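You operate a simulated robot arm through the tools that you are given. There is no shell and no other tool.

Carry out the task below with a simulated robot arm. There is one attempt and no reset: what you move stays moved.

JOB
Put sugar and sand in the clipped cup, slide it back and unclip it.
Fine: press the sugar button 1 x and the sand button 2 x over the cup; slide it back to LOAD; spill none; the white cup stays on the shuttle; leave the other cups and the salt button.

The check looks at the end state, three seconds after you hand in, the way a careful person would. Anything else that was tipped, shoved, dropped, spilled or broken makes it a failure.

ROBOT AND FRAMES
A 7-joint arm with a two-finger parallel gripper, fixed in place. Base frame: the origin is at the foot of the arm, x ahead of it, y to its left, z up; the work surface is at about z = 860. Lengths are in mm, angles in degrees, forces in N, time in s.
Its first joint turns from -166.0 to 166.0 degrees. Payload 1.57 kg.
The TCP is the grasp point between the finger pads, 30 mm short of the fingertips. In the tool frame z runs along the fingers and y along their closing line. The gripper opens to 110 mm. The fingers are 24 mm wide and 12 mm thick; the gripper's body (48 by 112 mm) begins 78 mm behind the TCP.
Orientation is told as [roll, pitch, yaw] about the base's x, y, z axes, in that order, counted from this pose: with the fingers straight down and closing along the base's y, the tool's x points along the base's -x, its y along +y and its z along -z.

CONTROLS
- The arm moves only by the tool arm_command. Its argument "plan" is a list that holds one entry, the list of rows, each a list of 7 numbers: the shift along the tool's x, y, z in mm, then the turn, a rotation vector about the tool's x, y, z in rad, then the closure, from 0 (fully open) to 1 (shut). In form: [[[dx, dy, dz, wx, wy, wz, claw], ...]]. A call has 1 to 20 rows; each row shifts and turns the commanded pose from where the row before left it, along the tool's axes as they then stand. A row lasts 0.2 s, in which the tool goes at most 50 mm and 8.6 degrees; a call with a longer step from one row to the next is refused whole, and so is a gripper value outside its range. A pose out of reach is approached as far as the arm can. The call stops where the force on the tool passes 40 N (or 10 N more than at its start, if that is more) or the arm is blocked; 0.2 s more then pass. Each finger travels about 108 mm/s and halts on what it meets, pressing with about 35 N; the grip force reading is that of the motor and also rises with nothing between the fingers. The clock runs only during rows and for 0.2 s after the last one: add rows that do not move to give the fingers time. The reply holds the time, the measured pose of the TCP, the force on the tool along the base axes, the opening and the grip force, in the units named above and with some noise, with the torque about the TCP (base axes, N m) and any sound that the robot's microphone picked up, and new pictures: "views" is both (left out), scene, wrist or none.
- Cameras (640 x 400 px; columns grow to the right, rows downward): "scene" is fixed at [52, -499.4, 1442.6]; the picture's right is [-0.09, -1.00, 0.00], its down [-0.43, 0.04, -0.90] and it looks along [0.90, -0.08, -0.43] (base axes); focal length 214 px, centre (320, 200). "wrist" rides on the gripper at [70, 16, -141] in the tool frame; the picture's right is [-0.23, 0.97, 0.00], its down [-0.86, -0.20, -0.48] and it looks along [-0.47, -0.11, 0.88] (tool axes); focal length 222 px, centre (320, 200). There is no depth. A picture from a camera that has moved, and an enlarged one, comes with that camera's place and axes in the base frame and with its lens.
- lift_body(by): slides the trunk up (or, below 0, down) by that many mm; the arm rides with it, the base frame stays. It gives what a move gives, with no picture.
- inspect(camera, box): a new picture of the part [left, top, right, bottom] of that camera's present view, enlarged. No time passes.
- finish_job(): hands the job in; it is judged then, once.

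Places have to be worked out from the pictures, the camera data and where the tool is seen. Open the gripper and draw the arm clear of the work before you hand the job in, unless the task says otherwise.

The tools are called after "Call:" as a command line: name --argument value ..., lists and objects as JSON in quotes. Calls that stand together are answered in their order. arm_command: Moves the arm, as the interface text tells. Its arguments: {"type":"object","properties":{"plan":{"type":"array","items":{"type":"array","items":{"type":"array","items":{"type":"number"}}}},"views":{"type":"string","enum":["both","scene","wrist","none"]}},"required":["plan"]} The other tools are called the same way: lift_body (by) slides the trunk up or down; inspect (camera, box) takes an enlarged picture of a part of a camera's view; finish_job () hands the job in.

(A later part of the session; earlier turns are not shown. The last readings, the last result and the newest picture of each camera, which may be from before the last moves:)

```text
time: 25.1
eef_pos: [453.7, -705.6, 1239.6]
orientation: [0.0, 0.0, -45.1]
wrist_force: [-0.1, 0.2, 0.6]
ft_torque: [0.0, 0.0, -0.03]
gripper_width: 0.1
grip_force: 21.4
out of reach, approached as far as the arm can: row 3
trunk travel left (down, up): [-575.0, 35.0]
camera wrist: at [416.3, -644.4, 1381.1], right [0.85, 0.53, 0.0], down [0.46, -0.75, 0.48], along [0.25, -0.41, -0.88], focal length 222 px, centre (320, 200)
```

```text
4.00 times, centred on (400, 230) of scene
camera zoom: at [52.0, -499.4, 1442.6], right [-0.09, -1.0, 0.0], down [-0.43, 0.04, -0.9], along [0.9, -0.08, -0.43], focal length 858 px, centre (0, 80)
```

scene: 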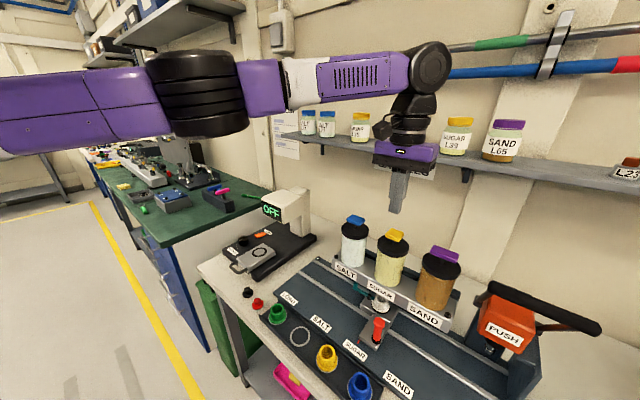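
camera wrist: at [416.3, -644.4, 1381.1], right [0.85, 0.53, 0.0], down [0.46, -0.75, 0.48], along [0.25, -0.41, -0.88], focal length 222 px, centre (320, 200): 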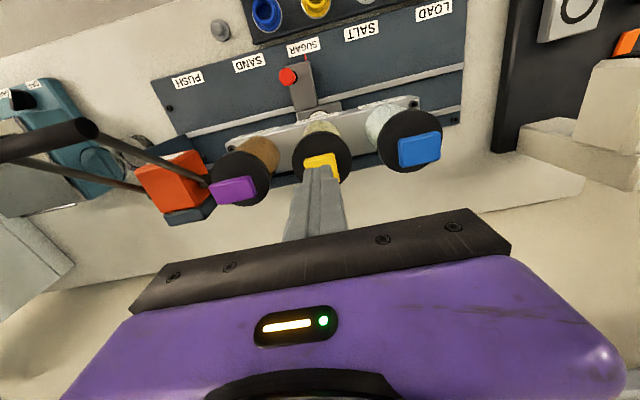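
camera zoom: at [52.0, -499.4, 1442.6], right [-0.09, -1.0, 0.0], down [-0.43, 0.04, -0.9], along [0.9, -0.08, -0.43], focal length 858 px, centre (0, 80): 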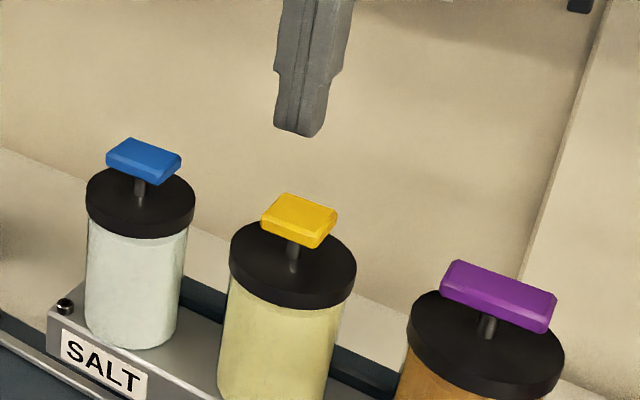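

The arm now reaches; triangulating again, the yellow button top is at about (464.5,-719,1148). I'll shift 17 mm along w and descend to fingertips ~12 mm above the button.

Call:
arm_command --plan '[[[-4, -0.5, 15, 0, 0, 0, 1], [-7, -0.5, 15, 0, 0, 0, 1], [-6, -0.5, 15, 0, 0, 0, 1], [0, 0, 4, 0, 0, 0, 1], [0, 0, 0, 0, 0, 0, 1]]]' --views "both"

Call:
inspect --camera "wrist" --box '[240, 120, 420, 240]'

Call:
inspect --camera "scene" --box '[340, 180, 460, 280]'

```text
time: 26.4
eef_pos: [465.5, -705.5, 1192.3]
orientation: [0.0, 0.1, -45.0]
wrist_force: [-0.6, 0.9, 0.2]
ft_torque: [-0.01, -0.03, 0.01]
gripper_width: 0.2
grip_force: 21.4
out of reach, approached as far as the arm can: row 1, 2, 3
trunk travel left (down, up): [-575.0, 35.0]
camera wrist: at [427.4, -645.0, 1333.4], right [0.85, 0.53, 0.0], down [0.46, -0.75, 0.48], along [0.25, -0.41, -0.88], focal length 222 px, centre (320, 200)
```

scene: 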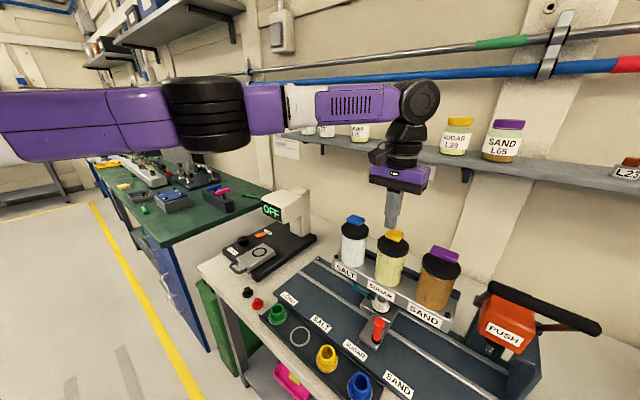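
wrist: 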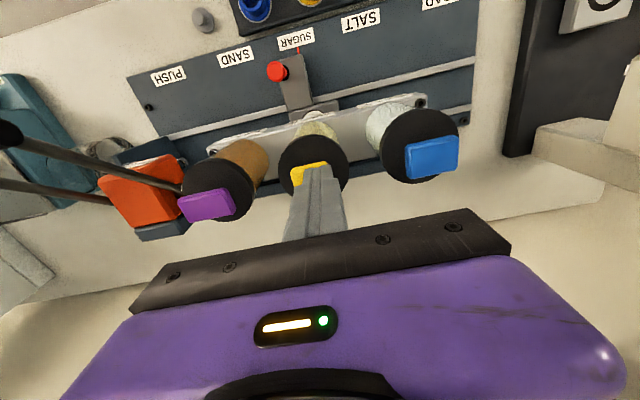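

```text
3.33 times, centred on (330, 180) of wrist
camera zoom: at [427.4, -645.0, 1333.4], right [0.85, 0.53, 0.0], down [0.46, -0.75, 0.48], along [0.25, -0.41, -0.88], focal length 740 px, centre (287, 267)
```

zoom: 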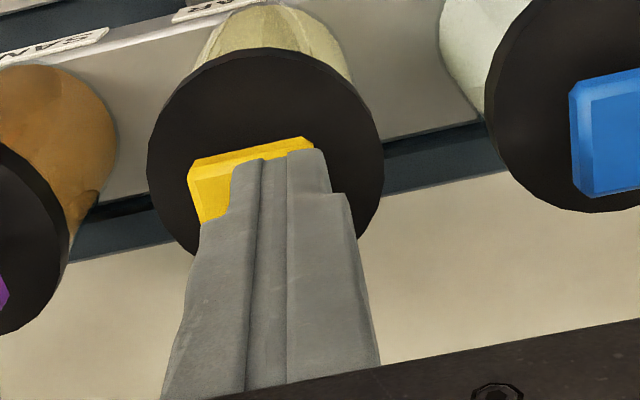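

```text
4.00 times, centred on (400, 230) of scene
camera zoom: at [52.0, -499.4, 1442.6], right [-0.09, -1.0, 0.0], down [-0.43, 0.04, -0.9], along [0.9, -0.08, -0.43], focal length 858 px, centre (0, 80)
```

zoom: 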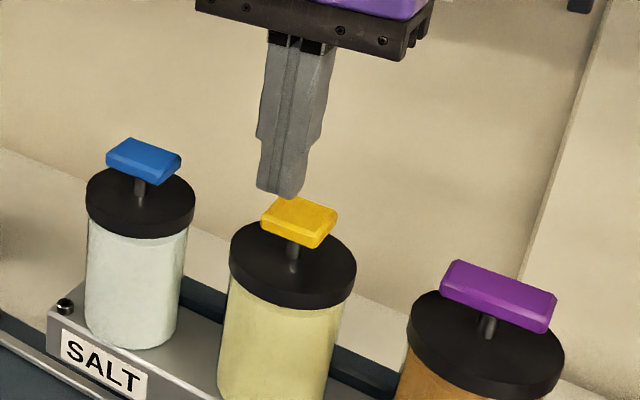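

The arm is limited before reaching the button (about 13 mm short in −y). I'll rise 35 mm for safety and probe small moves to understand what limits it.

Call:
arm_command --plan '[[[0, 0, -20, 0, 0, 0, 1], [0, 0, -15, 0, 0, 0, 1], [-3.5, -3.5, 0, 0, 0, 0, 1], [-3.5, -3.5, 0, 0, 0, 0, 1], [0, 0, 0, 0, 0, 0, 1]]]' --views "none"

Call:
inspect --camera "scene" --box '[0, 0, 480, 300]'

```text
time: 27.6
eef_pos: [462.5, -704.7, 1226.8]
orientation: [0.0, 0.0, -45.1]
wrist_force: [-0.4, 0.5, 0.5]
ft_torque: [0.0, 0.02, 0.0]
gripper_width: 0.1
grip_force: 21.5
out of reach, approached as far as the arm can: row 3, 4
trunk travel left (down, up): [-575.0, 35.0]
```

```text
1.33 times, centred on (240, 150) of scene
camera zoom: at [52.0, -499.4, 1442.6], right [-0.09, -1.0, 0.0], down [-0.43, 0.04, -0.9], along [0.9, -0.08, -0.43], focal length 286 px, centre (427, 267)
```

zoom: 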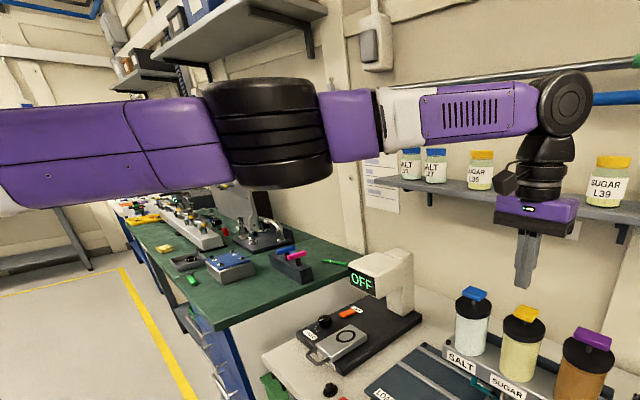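

Still blocked in −y. I'll probe by tilting the tool slightly (tip outward) about the rail axis, and then moving outward, at this safe height.

Call:
arm_command --plan '[[[0, 0, 0, 0, -0.05, 0, 1], [0, 0, 0, 0, -0.05, 0, 1], [0, -5, 0, 0, 0, 0, 1], [-5, 0, 0, 0, 0, 0, 1], [-5, 0, 0, 0, 0, 0, 1], [0, 0, 0, 0, 0, 0, 1]]]' --views "none"

```text
time: 28.9
eef_pos: [467.5, -714.3, 1226.3]
orientation: [0.1, -5.7, -45.0]
wrist_force: [-0.1, 0.0, 1.1]
ft_torque: [0.0, -0.02, 0.01]
gripper_width: 0.0
grip_force: 21.2
trunk travel left (down, up): [-575.0, 35.0]
```

A 5.7° tilt restores reach with no limit flags. I'll fine-position the fingertip over the yellow button centre and descend 36 mm straight down (~12 mm above it).

Call:
arm_command --plan '[[[-8, -4, 0, 0, 0, 0, 1], [1.2, 0, 11.94, 0, 0, 0, 1], [1.2, 0, 11.94, 0, 0, 0, 1], [1.2, 0, 11.94, 0, 0, 0, 1], [0, 0, 0, 0, 0, 0, 1]]]' --views "both"

Call:
inspect --camera "wrist" --box '[240, 120, 420, 240]'

Call:
inspect --camera "scene" --box '[340, 180, 460, 280]'

```text
time: 30.1
eef_pos: [471.5, -722.0, 1192.0]
orientation: [0.0, -5.6, -45.1]
wrist_force: [-0.2, 0.4, -0.3]
ft_torque: [0.01, -0.01, 0.02]
gripper_width: 0.0
grip_force: 21.5
trunk travel left (down, up): [-575.0, 35.0]
camera wrist: at [423.7, -651.5, 1326.8], right [0.85, 0.53, 0.02], down [0.43, -0.71, 0.56], along [0.31, -0.47, -0.83], focal length 222 px, centre (320, 200)
```

scene: 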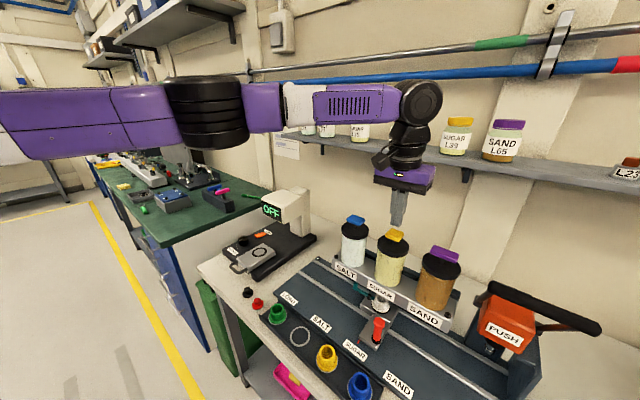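
wrist: 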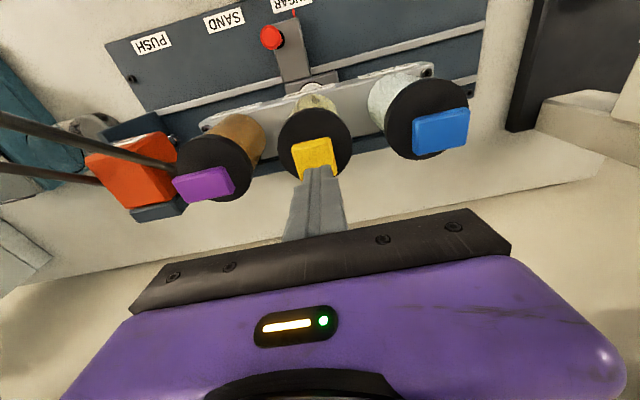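

```text
3.33 times, centred on (330, 180) of wrist
camera zoom: at [423.7, -651.5, 1326.8], right [0.85, 0.53, 0.02], down [0.43, -0.71, 0.56], along [0.31, -0.47, -0.83], focal length 740 px, centre (287, 267)
```

zoom: 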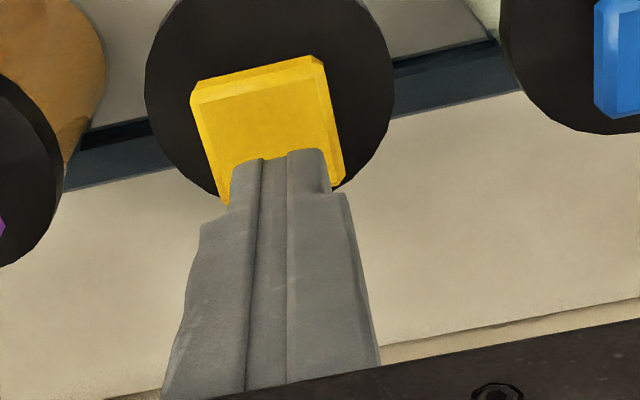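

```text
4.00 times, centred on (400, 230) of scene
camera zoom: at [52.0, -499.4, 1442.6], right [-0.09, -1.0, 0.0], down [-0.43, 0.04, -0.9], along [0.9, -0.08, -0.43], focal length 858 px, centre (0, 80)
```

zoom: 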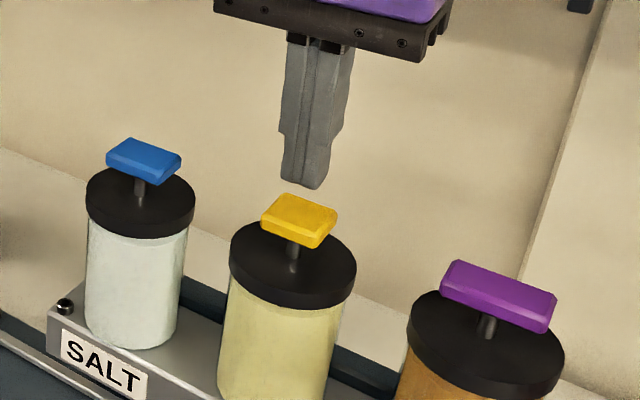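

Fingertip edge is ~4 mm from button centre and ~13 mm above it. I'll shift 3 mm along the rail and descend 8 mm in small steps.

Call:
arm_command --plan '[[[0, -3, 0, 0, 0, 0, 1], [0.2, 0, 2, 0, 0, 0, 1], [0.2, 0, 2, 0, 0, 0, 1], [0.2, 0, 2, 0, 0, 0, 1], [0.2, 0, 2, 0, 0, 0, 1], [0, 0, 0, 0, 0, 0, 1]]]' --views "both"

Call:
inspect --camera "scene" --box '[360, 190, 430, 250]'

```text
time: 31.6
eef_pos: [469.2, -725.3, 1184.7]
orientation: [0.0, -5.8, -45.2]
wrist_force: [-0.2, -0.2, 0.2]
ft_torque: [0.0, 0.01, 0.04]
gripper_width: 0.1
grip_force: 21.2
trunk travel left (down, up): [-575.0, 35.0]
camera wrist: at [421.1, -654.3, 1319.1], right [0.85, 0.53, 0.02], down [0.43, -0.71, 0.56], along [0.31, -0.47, -0.83], focal length 222 px, centre (320, 200)
```

scene: 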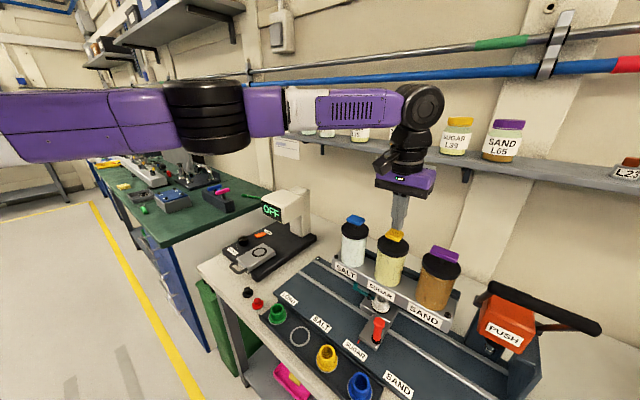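
wrist: 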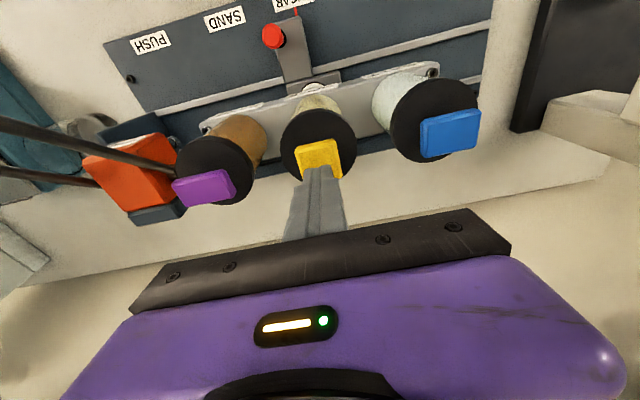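

```text
6.67 times, centred on (395, 220) of scene
camera zoom: at [52.0, -499.4, 1442.6], right [-0.09, -1.0, 0.0], down [-0.43, 0.04, -0.9], along [0.9, -0.08, -0.43], focal length 1430 px, centre (-180, 67)
```

zoom: 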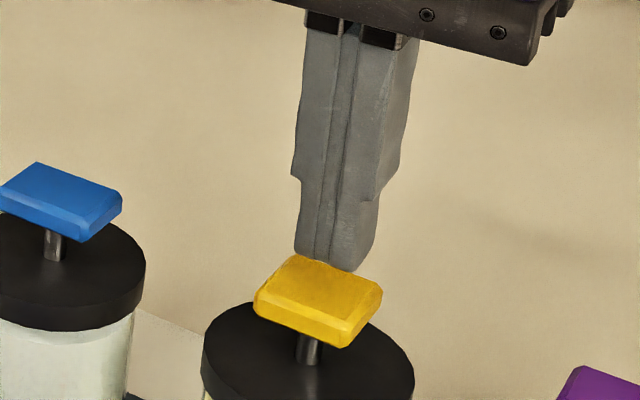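

Tip is directly above the button, about 6 mm up by my estimate. Descending 4 mm more and checking force.

Call:
arm_command --plan '[[[0.1, 1, 1, 0, 0, 0, 1], [0.1, 0, 1, 0, 0, 0, 1], [0.1, 0, 1, 0, 0, 0, 1], [0.1, 0, 1, 0, 0, 0, 1], [0, 0, 0, 0, 0, 0, 1]]]' --views "none"

Call:
inspect --camera "scene" --box '[360, 190, 430, 250]'

```text
time: 32.8
eef_pos: [468.3, -723.9, 1181.6]
orientation: [0.0, -5.6, -45.0]
wrist_force: [0.1, -0.6, 0.2]
ft_torque: [0.02, -0.03, 0.01]
gripper_width: 0.0
grip_force: 21.6
trunk travel left (down, up): [-575.0, 35.0]
```

```text
6.67 times, centred on (395, 220) of scene
camera zoom: at [52.0, -499.4, 1442.6], right [-0.09, -1.0, 0.0], down [-0.43, 0.04, -0.9], along [0.9, -0.08, -0.43], focal length 1430 px, centre (-180, 67)
```

zoom: 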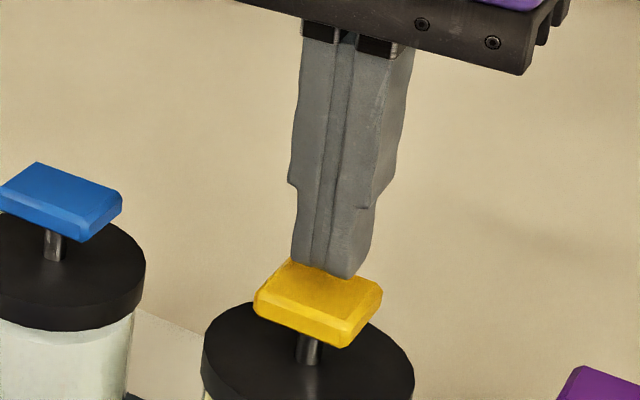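

No contact yet; another 3 mm down in 1 mm steps.

Call:
arm_command --plan '[[[0.1, 0, 1, 0, 0, 0, 1], [0.1, 0, 1, 0, 0, 0, 1], [0.1, 0, 1, 0, 0, 0, 1], [0, 0, 0, 0, 0, 0, 1]]]' --views "none"

Call:
inspect --camera "scene" --box '[360, 190, 430, 250]'

```text
time: 33.8
eef_pos: [469.0, -724.5, 1177.3]
orientation: [0.0, -5.8, -45.2]
wrist_force: [-0.4, -0.1, 0.9]
ft_torque: [-0.02, 0.0, -0.01]
gripper_width: 0.1
grip_force: 21.1
trunk travel left (down, up): [-575.0, 35.0]
```

```text
6.67 times, centred on (395, 220) of scene
camera zoom: at [52.0, -499.4, 1442.6], right [-0.09, -1.0, 0.0], down [-0.43, 0.04, -0.9], along [0.9, -0.08, -0.43], focal length 1430 px, centre (-180, 67)
```

zoom: 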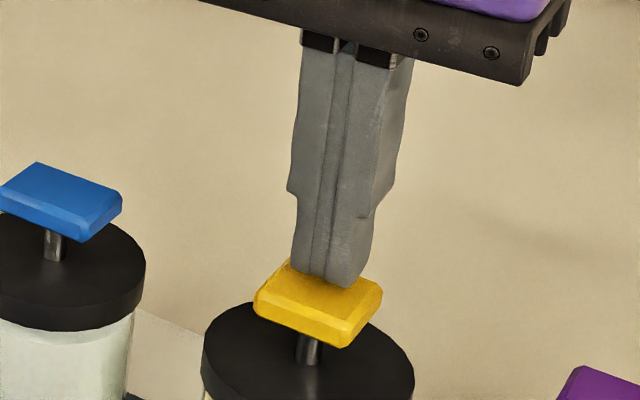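

Force still near zero; continuing 2 mm more in fine steps while watching the force.

Call:
arm_command --plan '[[[0.1, 0, 1, 0, 0, 0, 1], [0.1, 0, 1, 0, 0, 0, 1], [0, 0, 0, 0, 0, 0, 1]]]' --views "none"

Call:
inspect --camera "scene" --box '[360, 190, 430, 250]'

```text
time: 34.5
eef_pos: [467.9, -726.0, 1176.8]
orientation: [-0.1, -5.7, -45.1]
wrist_force: [0.5, 0.0, -0.4]
ft_torque: [-0.02, 0.01, 0.0]
gripper_width: 0.0
grip_force: 21.2
trunk travel left (down, up): [-575.0, 35.0]
```

```text
6.67 times, centred on (395, 220) of scene
camera zoom: at [52.0, -499.4, 1442.6], right [-0.09, -1.0, 0.0], down [-0.43, 0.04, -0.9], along [0.9, -0.08, -0.43], focal length 1430 px, centre (-180, 67)
```

zoom: 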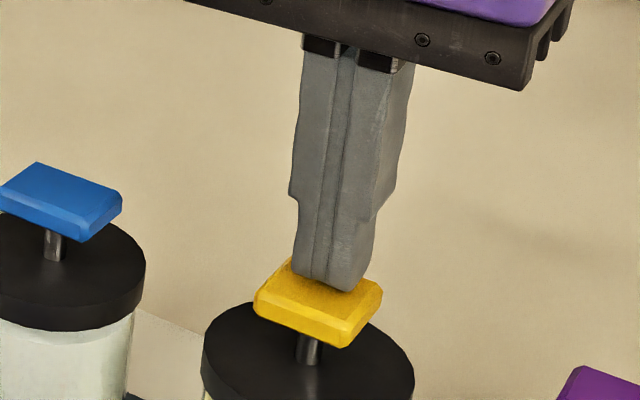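

Call:
arm_command --plan '[[[0.1, 0, 1, 0, 0, 0, 1], [0.1, 0, 1, 0, 0, 0, 1], [0, 0, 0, 0, 0, 0, 1]]]' --views "none"

Call:
inspect --camera "scene" --box '[360, 190, 430, 250]'

```text
time: 35.4
eef_pos: [468.2, -724.9, 1172.8]
orientation: [0.0, -5.7, -44.9]
wrist_force: [0.2, -0.8, 1.2]
ft_torque: [0.0, -0.01, 0.01]
gripper_width: 0.0
grip_force: 21.5
trunk travel left (down, up): [-575.0, 35.0]
```

```text
6.67 times, centred on (395, 220) of scene
camera zoom: at [52.0, -499.4, 1442.6], right [-0.09, -1.0, 0.0], down [-0.43, 0.04, -0.9], along [0.9, -0.08, -0.43], focal length 1430 px, centre (-180, 67)
```

zoom: 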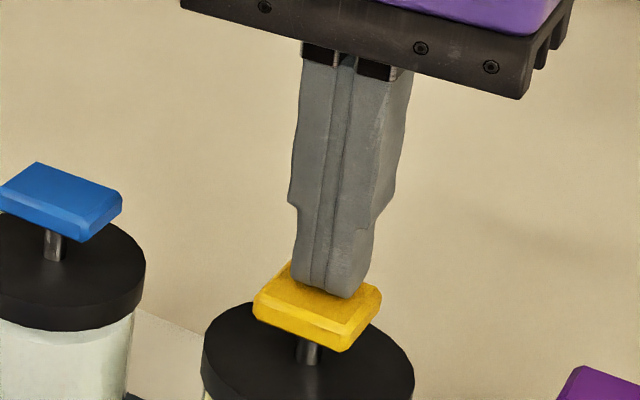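

The button has just been touched (slight movement, ~1 N) at TCP z≈1173. Now one continuous press: down ~8 mm and straight back up.

Call:
arm_command --plan '[[[0.2, 0, 2, 0, 0, 0, 1], [0.2, 0, 2, 0, 0, 0, 1], [0.2, 0, 2, 0, 0, 0, 1], [0.2, 0, 2, 0, 0, 0, 1], [0, 0, 0, 0, 0, 0, 1], [-0.4, 0, -4, 0, 0, 0, 1], [-0.8, 0, -8, 0, 0, 0, 1], [-1, 0, -10, 0, 0, 0, 1], [0, 0, 0, 0, 0, 0, 1]]]' --views "both"

Call:
inspect --camera "scene" --box '[350, 190, 430, 320]'

```text
time: 37.4
eef_pos: [469.1, -724.6, 1187.5]
orientation: [0.1, -5.8, -45.2]
wrist_force: [0.7, -0.1, 0.2]
ft_torque: [0.04, -0.04, 0.01]
gripper_width: 0.3
grip_force: 21.3
trunk travel left (down, up): [-575.0, 35.0]
camera wrist: at [421.3, -654.2, 1322.2], right [0.85, 0.53, 0.02], down [0.43, -0.71, 0.56], along [0.31, -0.47, -0.83], focal length 222 px, centre (320, 200)
```

scene: 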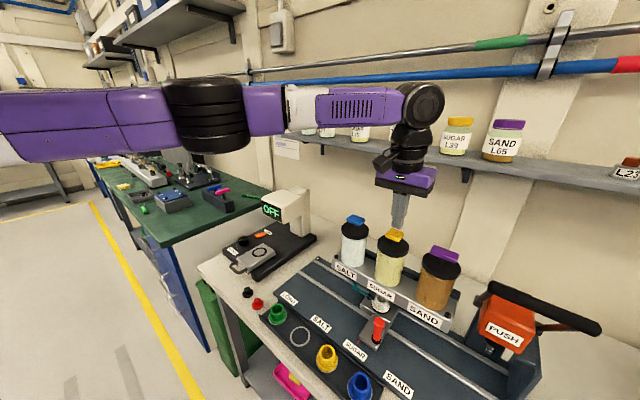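
wrist: 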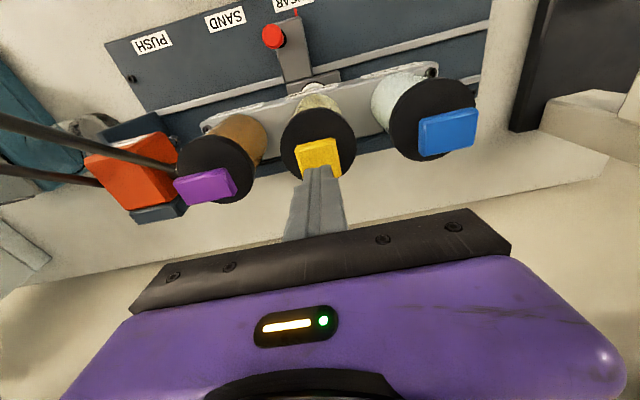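

```text
3.08 times, centred on (390, 255) of scene
camera zoom: at [52.0, -499.4, 1442.6], right [-0.09, -1.0, 0.0], down [-0.43, 0.04, -0.9], along [0.9, -0.08, -0.43], focal length 660 px, centre (105, 31)
```

zoom: 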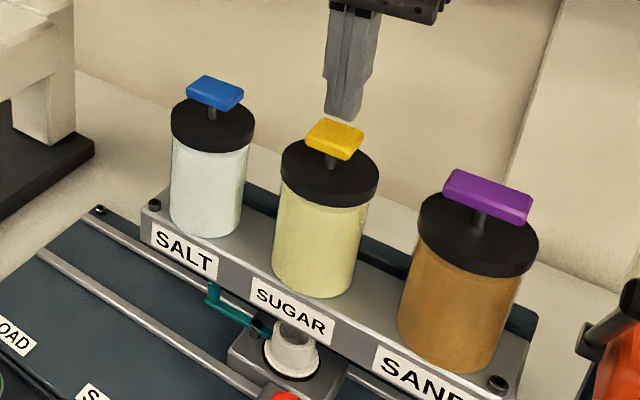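

No sound was reported. I'll look into the cup to see whether sugar was dispensed.

Call:
inspect --camera "scene" --box '[360, 265, 410, 310]'

Call:
inspect --camera "scene" --box '[375, 220, 415, 250]'

```text
8.89 times, centred on (385, 288) of scene
camera zoom: at [52.0, -499.4, 1442.6], right [-0.09, -1.0, 0.0], down [-0.43, 0.04, -0.9], along [0.9, -0.08, -0.43], focal length 1906 px, centre (-258, -578)
```

zoom: 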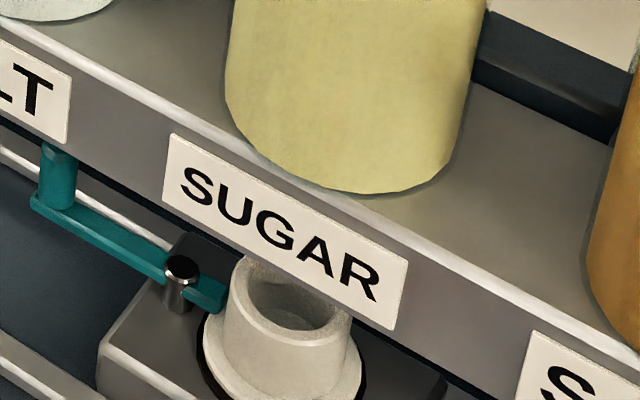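

```text
13.33 times, centred on (395, 235) of scene
camera zoom: at [52.0, -499.4, 1442.6], right [-0.09, -1.0, 0.0], down [-0.43, 0.04, -0.9], along [0.9, -0.08, -0.43], focal length 2860 px, centre (-680, -267)
```

zoom: 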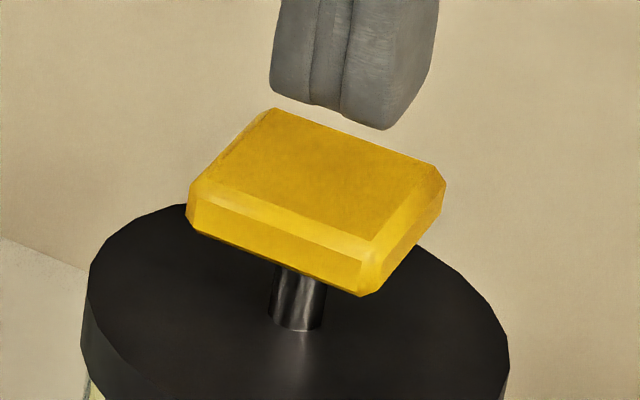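

Call:
arm_command --plan '[[[0, 0, 0, 0, 0, 0, 1], [0, 0, 0, 0, 0, 0, 1], [0, 0, 0, 0, 0, 0, 1], [0, 0, 0, 0, 0, 0, 1], [0, 0, 0, 0, 0, 0, 1]]]' --views "none"

Call:
inspect --camera "scene" --box '[370, 275, 394, 300]'

```text
time: 38.5
eef_pos: [467.5, -725.1, 1187.2]
orientation: [0.0, -5.6, -45.1]
wrist_force: [-0.3, -0.3, -0.4]
ft_torque: [0.0, -0.02, -0.01]
gripper_width: 0.2
grip_force: 21.2
trunk travel left (down, up): [-575.0, 35.0]
```

```text
16.00 times, centred on (382, 288) of scene
camera zoom: at [52.0, -499.4, 1442.6], right [-0.09, -1.0, 0.0], down [-0.43, 0.04, -0.9], along [0.9, -0.08, -0.43], focal length 3432 px, centre (-672, -1200)
```

zoom: 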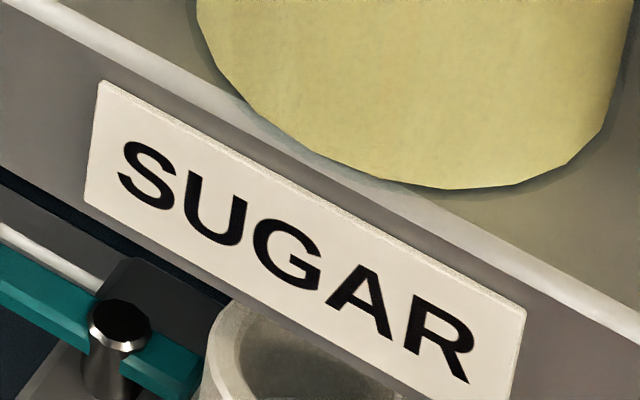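

Call:
inspect --camera "scene" --box '[366, 286, 398, 306]'

```text
16.00 times, centred on (382, 296) of scene
camera zoom: at [52.0, -499.4, 1442.6], right [-0.09, -1.0, 0.0], down [-0.43, 0.04, -0.9], along [0.9, -0.08, -0.43], focal length 3432 px, centre (-672, -1336)
```

zoom: 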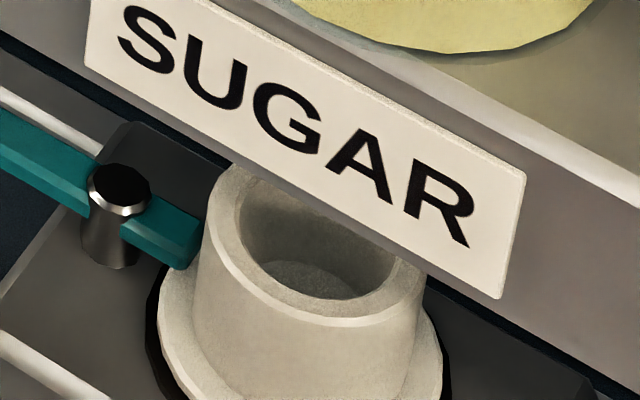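

The cup still looks empty, so the press was too shallow. I'll press again gradually without releasing, reading the force and sound at each depth.

Call:
arm_command --plan '[[[0.7, 0, 7, 0, 0, 0, 1], [0.6, 0, 6, 0, 0, 0, 1], [0.3, 0, 3, 0, 0, 0, 1], [0.3, 0, 3, 0, 0, 0, 1], [0.2, 0, 2, 0, 0, 0, 1], [0, 0, 0, 0, 0, 0, 1]]]' --views "none"

Call:
inspect --camera "scene" --box '[375, 220, 415, 250]'

Call:
inspect --camera "scene" --box '[366, 286, 398, 306]'

```text
time: 40.0
eef_pos: [469.2, -724.9, 1165.8]
orientation: [0.1, -5.8, -45.2]
wrist_force: [0.9, 1.0, 3.7]
ft_torque: [0.02, 0.04, -0.02]
gripper_width: 0.0
grip_force: 20.8
trunk travel left (down, up): [-575.0, 35.0]
```

```text
13.33 times, centred on (395, 235) of scene
camera zoom: at [52.0, -499.4, 1442.6], right [-0.09, -1.0, 0.0], down [-0.43, 0.04, -0.9], along [0.9, -0.08, -0.43], focal length 2860 px, centre (-680, -267)
```

zoom: 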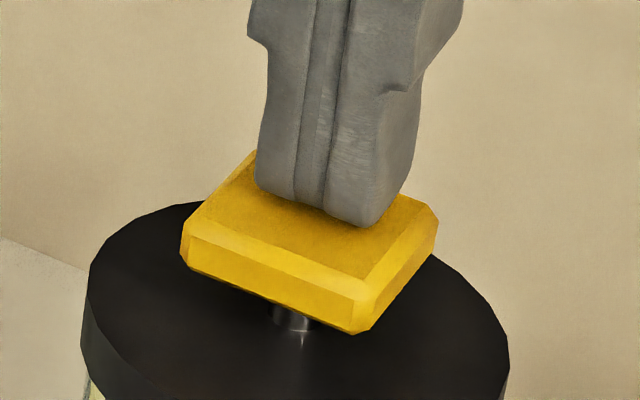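

```text
16.00 times, centred on (382, 296) of scene
camera zoom: at [52.0, -499.4, 1442.6], right [-0.09, -1.0, 0.0], down [-0.43, 0.04, -0.9], along [0.9, -0.08, -0.43], focal length 3432 px, centre (-672, -1336)
```

zoom: 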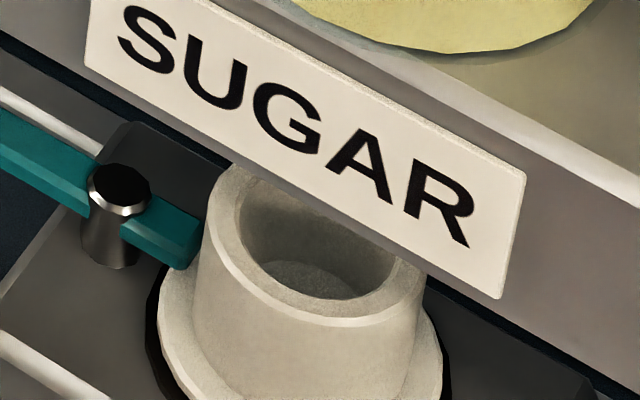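

The button is depressed ~7 mm with ~4 N spring force and a few mm of stem left. Continuing down 2 mm at a time while still held.

Call:
arm_command --plan '[[[0.1, 0, 1, 0, 0, 0, 1], [0.1, 0, 1, 0, 0, 0, 1], [0, 0, 0, 0, 0, 0, 1]]]' --views "none"

Call:
inspect --camera "scene" --box '[375, 220, 415, 250]'

Call:
inspect --camera "scene" --box '[366, 286, 398, 306]'

```text
time: 40.8
eef_pos: [468.2, -725.4, 1165.0]
orientation: [0.0, -5.7, -45.0]
wrist_force: [1.4, -0.7, 4.2]
ft_torque: [-0.02, -0.01, 0.02]
gripper_width: 0.2
grip_force: 21.3
trunk travel left (down, up): [-575.0, 35.0]
```

```text
13.33 times, centred on (395, 235) of scene
camera zoom: at [52.0, -499.4, 1442.6], right [-0.09, -1.0, 0.0], down [-0.43, 0.04, -0.9], along [0.9, -0.08, -0.43], focal length 2860 px, centre (-680, -267)
```

zoom: 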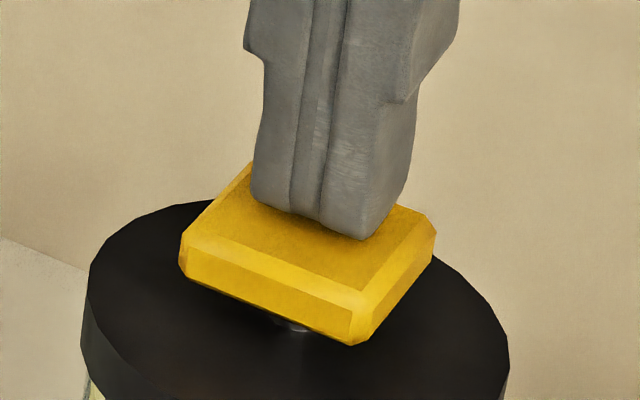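

```text
16.00 times, centred on (382, 296) of scene
camera zoom: at [52.0, -499.4, 1442.6], right [-0.09, -1.0, 0.0], down [-0.43, 0.04, -0.9], along [0.9, -0.08, -0.43], focal length 3432 px, centre (-672, -1336)
```

zoom: 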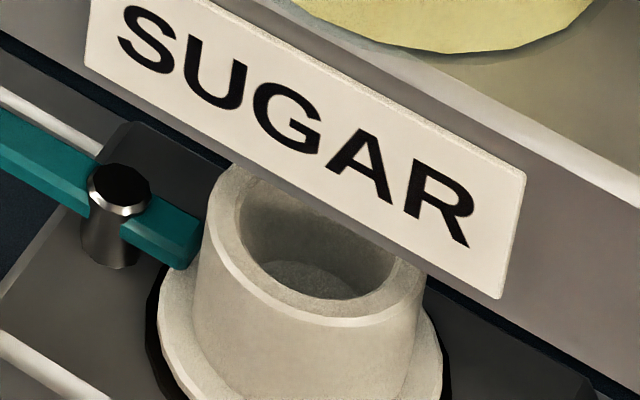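

Call:
arm_command --plan '[[[0.1, 0, 1, 0, 0, 0, 1], [0.1, 0, 1, 0, 0, 0, 1], [0, 0, 0, 0, 0, 0, 1]]]' --views "none"

Call:
inspect --camera "scene" --box '[375, 220, 415, 250]'

Call:
inspect --camera "scene" --box '[366, 286, 398, 306]'

```text
time: 41.5
eef_pos: [468.7, -724.3, 1162.4]
orientation: [0.0, -5.7, -45.1]
wrist_force: [-1.0, -0.2, 4.7]
ft_torque: [0.04, 0.09, 0.0]
gripper_width: 0.0
grip_force: 21.3
trunk travel left (down, up): [-575.0, 35.0]
heard: click
```

```text
13.33 times, centred on (395, 235) of scene
camera zoom: at [52.0, -499.4, 1442.6], right [-0.09, -1.0, 0.0], down [-0.43, 0.04, -0.9], along [0.9, -0.08, -0.43], focal length 2860 px, centre (-680, -267)
```

zoom: 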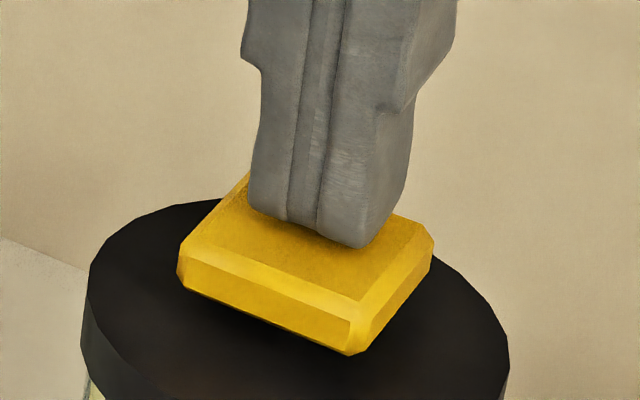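

```text
16.00 times, centred on (382, 296) of scene
camera zoom: at [52.0, -499.4, 1442.6], right [-0.09, -1.0, 0.0], down [-0.43, 0.04, -0.9], along [0.9, -0.08, -0.43], focal length 3432 px, centre (-672, -1336)
```

zoom: 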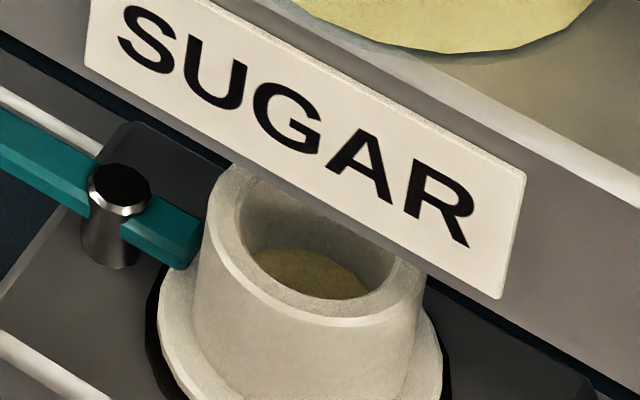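

Click heard and sugar is visible in the cup. Releasing the button straight up in one motion.

Call:
arm_command --plan '[[[-1, 0, -10, 0, 0, 0, 1], [-2, 0, -20, 0, 0, 0, 1], [-2, 0, -20, 0, 0, 0, 1], [-1.5, 0, -15, 0, 0, 0, 1], [0, 0, 0, 0, 0, 0, 1]]]' --views "both"

Call:
inspect --camera "scene" --box '[366, 286, 398, 306]'

```text
time: 42.8
eef_pos: [468.2, -724.7, 1226.4]
orientation: [0.1, -5.7, -45.0]
wrist_force: [-0.2, -0.2, 0.6]
ft_torque: [0.0, 0.0, -0.01]
gripper_width: 0.0
grip_force: 20.9
trunk travel left (down, up): [-575.0, 35.0]
camera wrist: at [420.4, -653.7, 1361.5], right [0.85, 0.53, 0.02], down [0.43, -0.71, 0.56], along [0.31, -0.47, -0.83], focal length 222 px, centre (320, 200)
```

scene: 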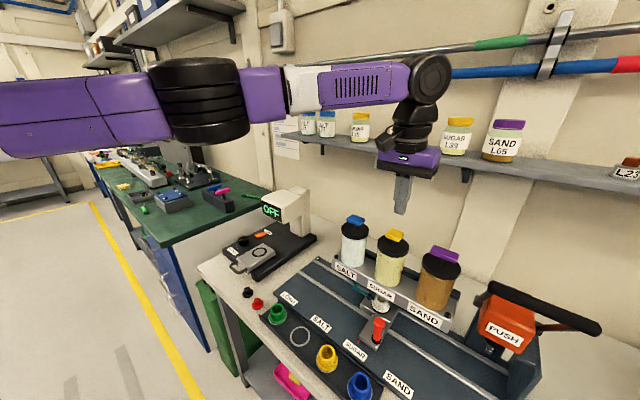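
wrist: 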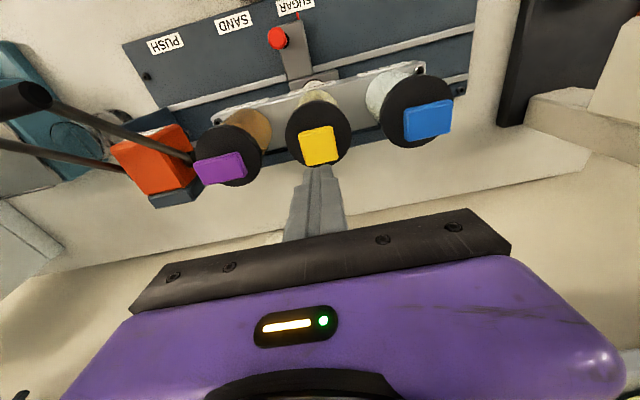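

```text
16.00 times, centred on (382, 296) of scene
camera zoom: at [52.0, -499.4, 1442.6], right [-0.09, -1.0, 0.0], down [-0.43, 0.04, -0.9], along [0.9, -0.08, -0.43], focal length 3432 px, centre (-672, -1336)
```

zoom: 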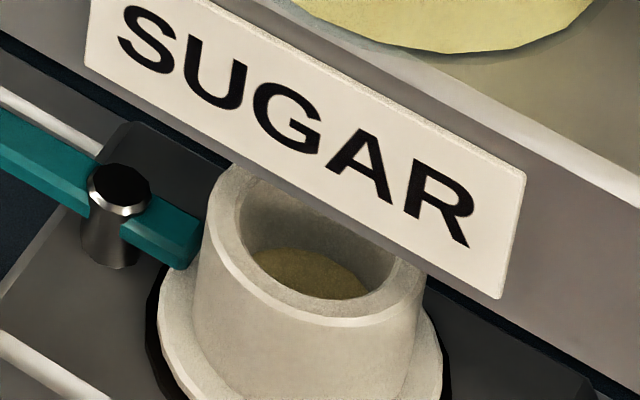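

Button released, exactly one dose. Now I retreat toward the robot over the red post, remove the tilt, and open the fingers partly.

Call:
arm_command --plan '[[[36, -10.8, -3.6, 0, 0, 0, 1], [36, -10.8, -3.6, 0, 0, 0, 1], [37, -10.8, -3.6, 0, 0, 0, 1], [0, 0, 0, 0, 0.05, 0, 0.8], [0, 0, 0, 0, 0.0495, 0, 0.6], [0, 0, 20, 0, 0, 0, 0.4], [0, 0, 40, 0, 0, 0, 0.4], [0, 0, 40, 0, 0, 0, 0.4], [0, 0, 40, 0, 0, 0, 0.4], [0, 0, 40, 0, 0, 0, 0.4], [0, 0, 0, 0, 0, 0, 0.4]]]' --views "both"

```text
time: 45.1
eef_pos: [368.7, -667.6, 1048.6]
orientation: [0.1, 0.0, -45.0]
wrist_force: [0.4, -0.1, 0.7]
ft_torque: [-0.01, -0.01, -0.02]
gripper_width: 66.0
grip_force: 0.0
trunk travel left (down, up): [-575.0, 35.0]
camera wrist: at [330.7, -606.3, 1189.8], right [0.85, 0.53, 0.0], down [0.46, -0.75, 0.48], along [0.25, -0.41, -0.88], focal length 222 px, centre (320, 200)
```

scene: 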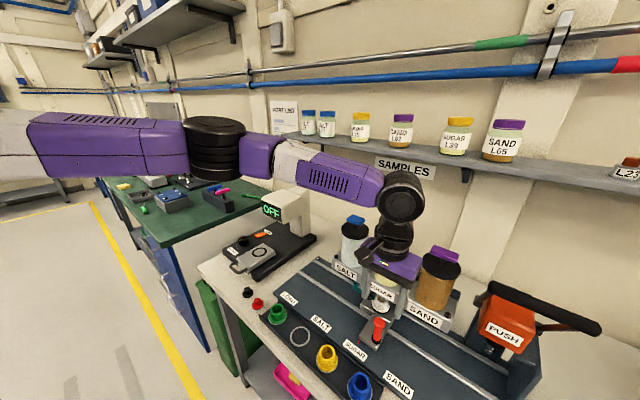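
wrist: 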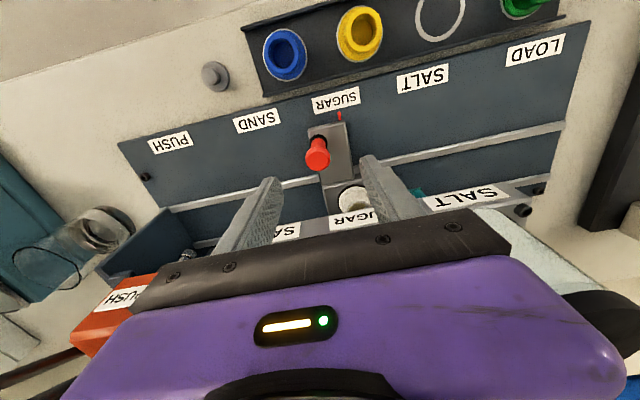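

Call:
inspect --camera "wrist" --box '[260, 80, 400, 220]'

Call:
inspect --camera "scene" --box '[340, 250, 440, 360]'

```text
2.86 times, centred on (330, 150) of wrist
camera zoom: at [330.7, -606.3, 1189.8], right [0.85, 0.53, 0.0], down [0.46, -0.75, 0.48], along [0.25, -0.41, -0.88], focal length 635 px, centre (291, 343)
```

zoom: 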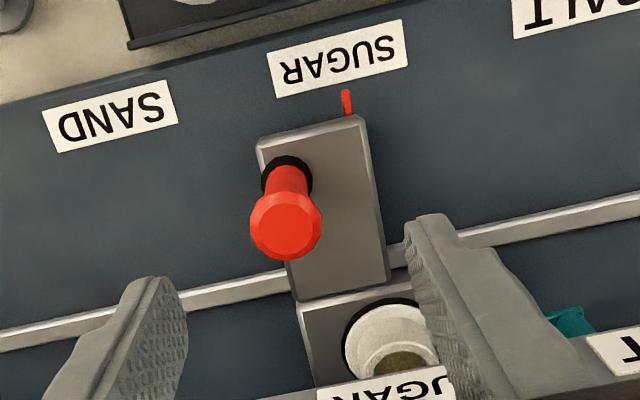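

```text
3.64 times, centred on (390, 305) of scene
camera zoom: at [52.0, -499.4, 1442.6], right [-0.09, -1.0, 0.0], down [-0.43, 0.04, -0.9], along [0.9, -0.08, -0.43], focal length 780 px, centre (66, -182)
```

zoom: 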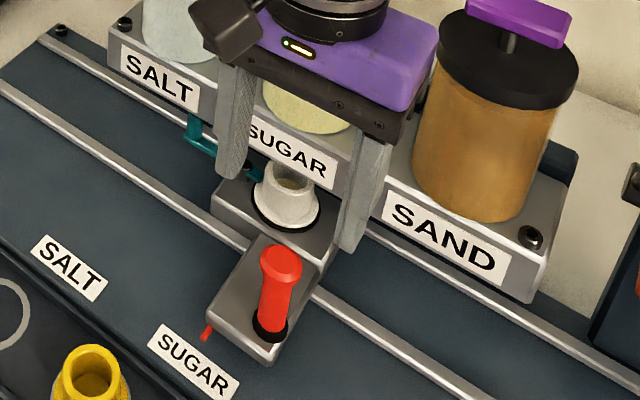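

The post is where I left it (≈(367,-670)). Descending around it with a small centring correction.

Call:
arm_command --plan '[[[-1, -2.5, 25, 0, 0, 0, 0.4], [0, 0, 30, 0, 0, 0, 0.4], [0, 0, 25, 0, 0, 0, 0.4], [0, 0, 20, 0, 0, 0, 0.4], [0, 0, 0, 0, 0, 0, 0.4]]]' --views "both"

Call:
inspect --camera "wrist" --box '[240, 90, 440, 240]'

```text
time: 46.4
eef_pos: [367.9, -672.0, 949.1]
orientation: [0.0, 0.0, -45.1]
wrist_force: [0.7, 0.7, -0.7]
ft_torque: [0.01, 0.02, -0.01]
gripper_width: 66.2
grip_force: 0.0
trunk travel left (down, up): [-575.0, 35.0]
camera wrist: at [330.4, -611.3, 1090.7], right [0.85, 0.53, 0.0], down [0.46, -0.75, 0.48], along [0.25, -0.41, -0.88], focal length 222 px, centre (320, 200)
```

scene: 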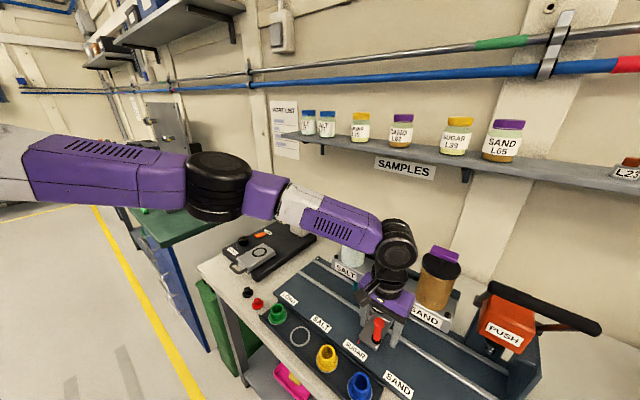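
wrist: 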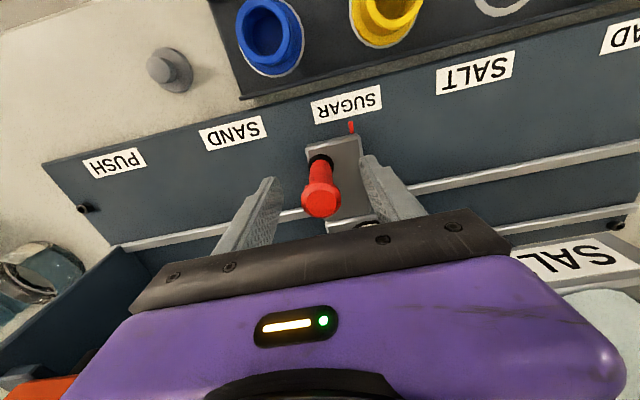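

```text
2.67 times, centred on (340, 165) of wrist
camera zoom: at [330.4, -611.3, 1090.7], right [0.85, 0.53, 0.0], down [0.46, -0.75, 0.48], along [0.25, -0.41, -0.88], focal length 592 px, centre (267, 293)
```

zoom: 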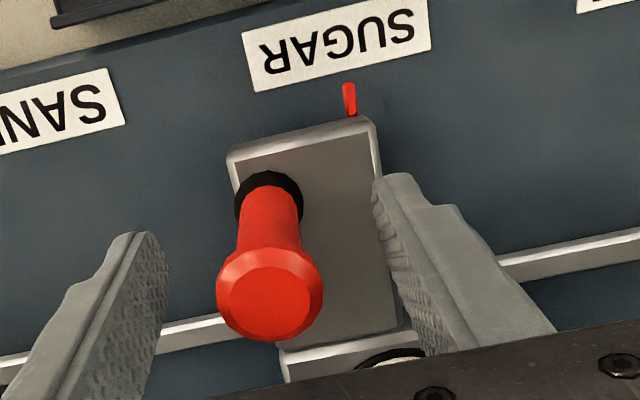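

Post centred between fingers; closing gently.

Call:
arm_command --plan '[[[0, 0, 0, 0, 0, 0, 0.5], [0, 0, 0, 0, 0, 0, 0.6], [0, 0, 0, 0, 0, 0, 0.68], [0, 0, 0, 0, 0, 0, 0.74], [0, 0, 0, 0, 0, 0, 0.8], [0, 0, 0, 0, 0, 0, 0.86], [0, 0, 0, 0, 0, 0, 0.9]]]' --views "none"

```text
time: 48.0
eef_pos: [368.6, -672.4, 949.4]
orientation: [-0.1, -0.1, -45.1]
wrist_force: [1.4, -0.4, 0.4]
ft_torque: [0.07, 0.08, 0.03]
gripper_width: 26.6
grip_force: 37.8
trunk travel left (down, up): [-575.0, 35.0]
```

Gripped with negligible side force. Sliding ~100 mm toward SAND smoothly with gentle acceleration.

Call:
arm_command --plan '[[[0, -2, 0, 0, 0, 0, 0.9], [0, -4, 0, 0, 0, 0, 0.9], [0, -6, 0, 0, 0, 0, 0.9], [0, -7, 0, 0, 0, 0, 0.9], [0, -7, 0, 0, 0, 0, 0.9], [0, -7, 0, 0, 0, 0, 0.9], [0, -7, 0, 0, 0, 0, 0.9], [0, -5, 0, 0, 0, 0, 0.9], [0, -3, 0, 0, 0, 0, 0.9], [0, -2, 0, 0, 0, 0, 0.9], [0, 0, 0, 0, 0, 0, 0.9]]]' --views "none"

```text
time: 50.4
eef_pos: [333.1, -694.6, 948.2]
orientation: [0.0, 0.0, -45.1]
wrist_force: [18.0, -17.3, 1.7]
ft_torque: [0.12, 0.13, -0.02]
gripper_width: 26.7
grip_force: 37.7
out of reach, approached as far as the arm can: row 6, 7, 8, 10
trunk travel left (down, up): [-575.0, 35.0]
```

The arm hit a reach limit again (rows flagged) and there's ~25 N side load, so I'll release the post here (shuttle stays mid-rail) and work out a better arm configuration.

Call:
arm_command --plan '[[[0, 0, 0, 0, 0, 0, 0.75], [0, 0, 0, 0, 0, 0, 0.65], [0, 0, 0, 0, 0, 0, 0.5], [0, 0, 0, 0, 0, 0, 0.4], [0, 0, 0, 0, 0, 0, 0.4]]]' --views "both"

Call:
inspect --camera "scene" --box '[0, 0, 480, 300]'

```text
time: 51.5
eef_pos: [332.9, -693.1, 947.9]
orientation: [0.0, 0.1, -45.1]
wrist_force: [0.2, 1.0, 0.7]
ft_torque: [-0.03, 0.02, -0.02]
gripper_width: 66.0
grip_force: 0.0
trunk travel left (down, up): [-575.0, 35.0]
camera wrist: at [294.7, -632.4, 1090.4], right [0.85, 0.53, 0.0], down [0.46, -0.75, 0.48], along [0.25, -0.41, -0.88], focal length 222 px, centre (320, 200)
```

scene: 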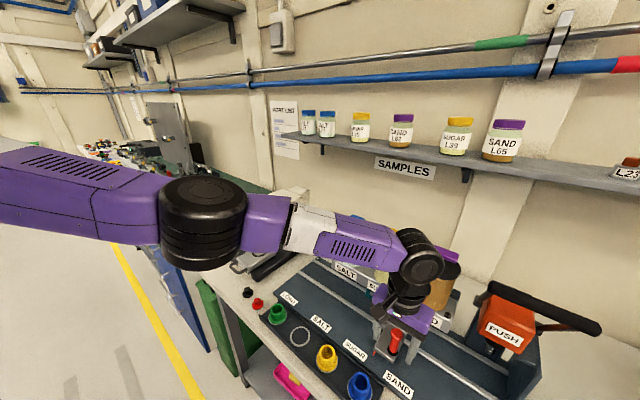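
wrist: 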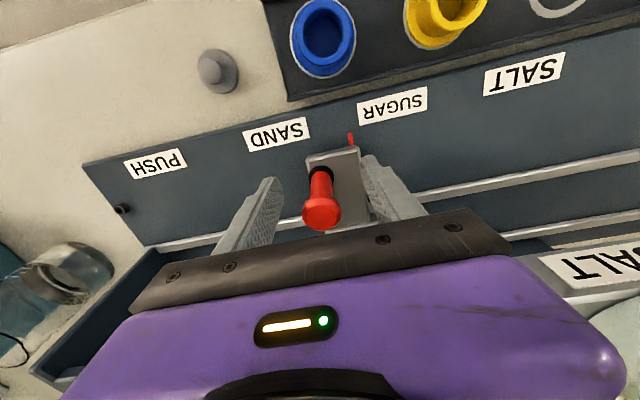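

```text
1.33 times, centred on (240, 150) of scene
camera zoom: at [52.0, -499.4, 1442.6], right [-0.09, -1.0, 0.0], down [-0.43, 0.04, -0.9], along [0.9, -0.08, -0.43], focal length 286 px, centre (427, 267)
```

zoom: 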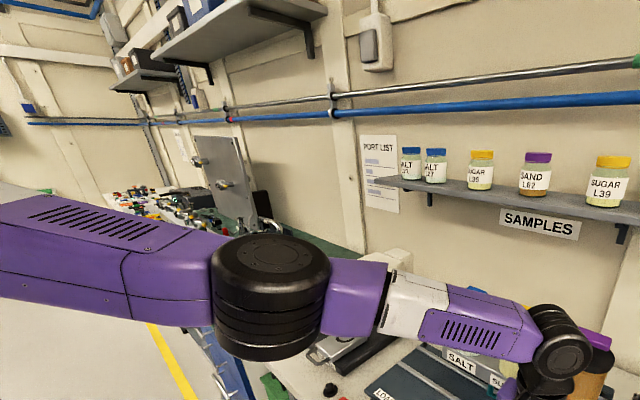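

With the elbow bent sideways, something blocks motion in −y. I'll rise clear of the post and test whether a different tool yaw frees the motion.

Call:
arm_command --plan '[[[0, 0, -25, 0, 0, 0, 0.4], [0, 0, -40, 0, 0, 0, 0.4], [0, 0, -35, 0, 0, 0, 0.4], [0, 0, 0, 0, 0, 0, 0.4], [-3.5, -3.5, 0, 0, 0, 0, 0.4], [0, 0, 0, 0, 0, -0.12, 0.4], [0, 0, 0, 0, 0, -0.12, 0.4], [-2.6, -4.3, 0, 0, 0, 0, 0.4], [-2.6, -4.3, 0, 0, 0, 0, 0.4], [0, 0, 0, 0, 0, 0, 0.4]]]' --views "none"

```text
time: 53.8
eef_pos: [332.9, -714.3, 1046.8]
orientation: [0.0, 0.0, -31.3]
wrist_force: [0.3, 0.0, 0.0]
ft_torque: [-0.04, 0.0, 0.03]
gripper_width: 65.9
grip_force: 0.2
out of reach, approached as far as the arm can: row 1, 2, 3, 5, 8, 9
trunk travel left (down, up): [-575.0, 35.0]
```

Rows get flagged yet the arm still crept outward (y −693→−714), suggesting the redundant first joint can slowly adapt. In free space above the post I'll test many small −y steps.

Call:
arm_command --plan '[[[-1.56, -2.58, 0, 0, 0, 0, 0.4], [-1.56, -2.58, 0, 0, 0, 0, 0.4], [-1.56, -2.58, 0, 0, 0, 0, 0.4], [-1.56, -2.58, 0, 0, 0, 0, 0.4], [-1.56, -2.58, 0, 0, 0, 0, 0.4], [-1.56, -2.58, 0, 0, 0, 0, 0.4], [-1.56, -2.58, 0, 0, 0, 0, 0.4], [-1.56, -2.58, 0, 0, 0, 0, 0.4]]]' --views "scene"

```text
time: 55.5
eef_pos: [333.4, -715.4, 1045.9]
orientation: [0.0, 0.0, -31.3]
wrist_force: [-0.1, -0.1, -0.8]
ft_torque: [0.0, 0.01, 0.02]
gripper_width: 66.1
grip_force: 0.1
out of reach, approached as far as the arm can: row 1, 2, 4, 6, 7, 8
trunk travel left (down, up): [-575.0, 35.0]
```

scene: 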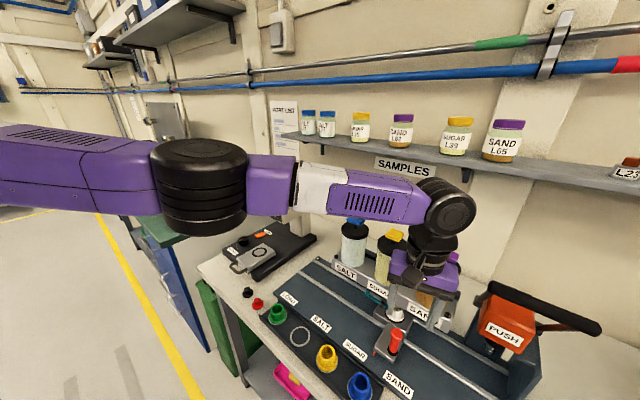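

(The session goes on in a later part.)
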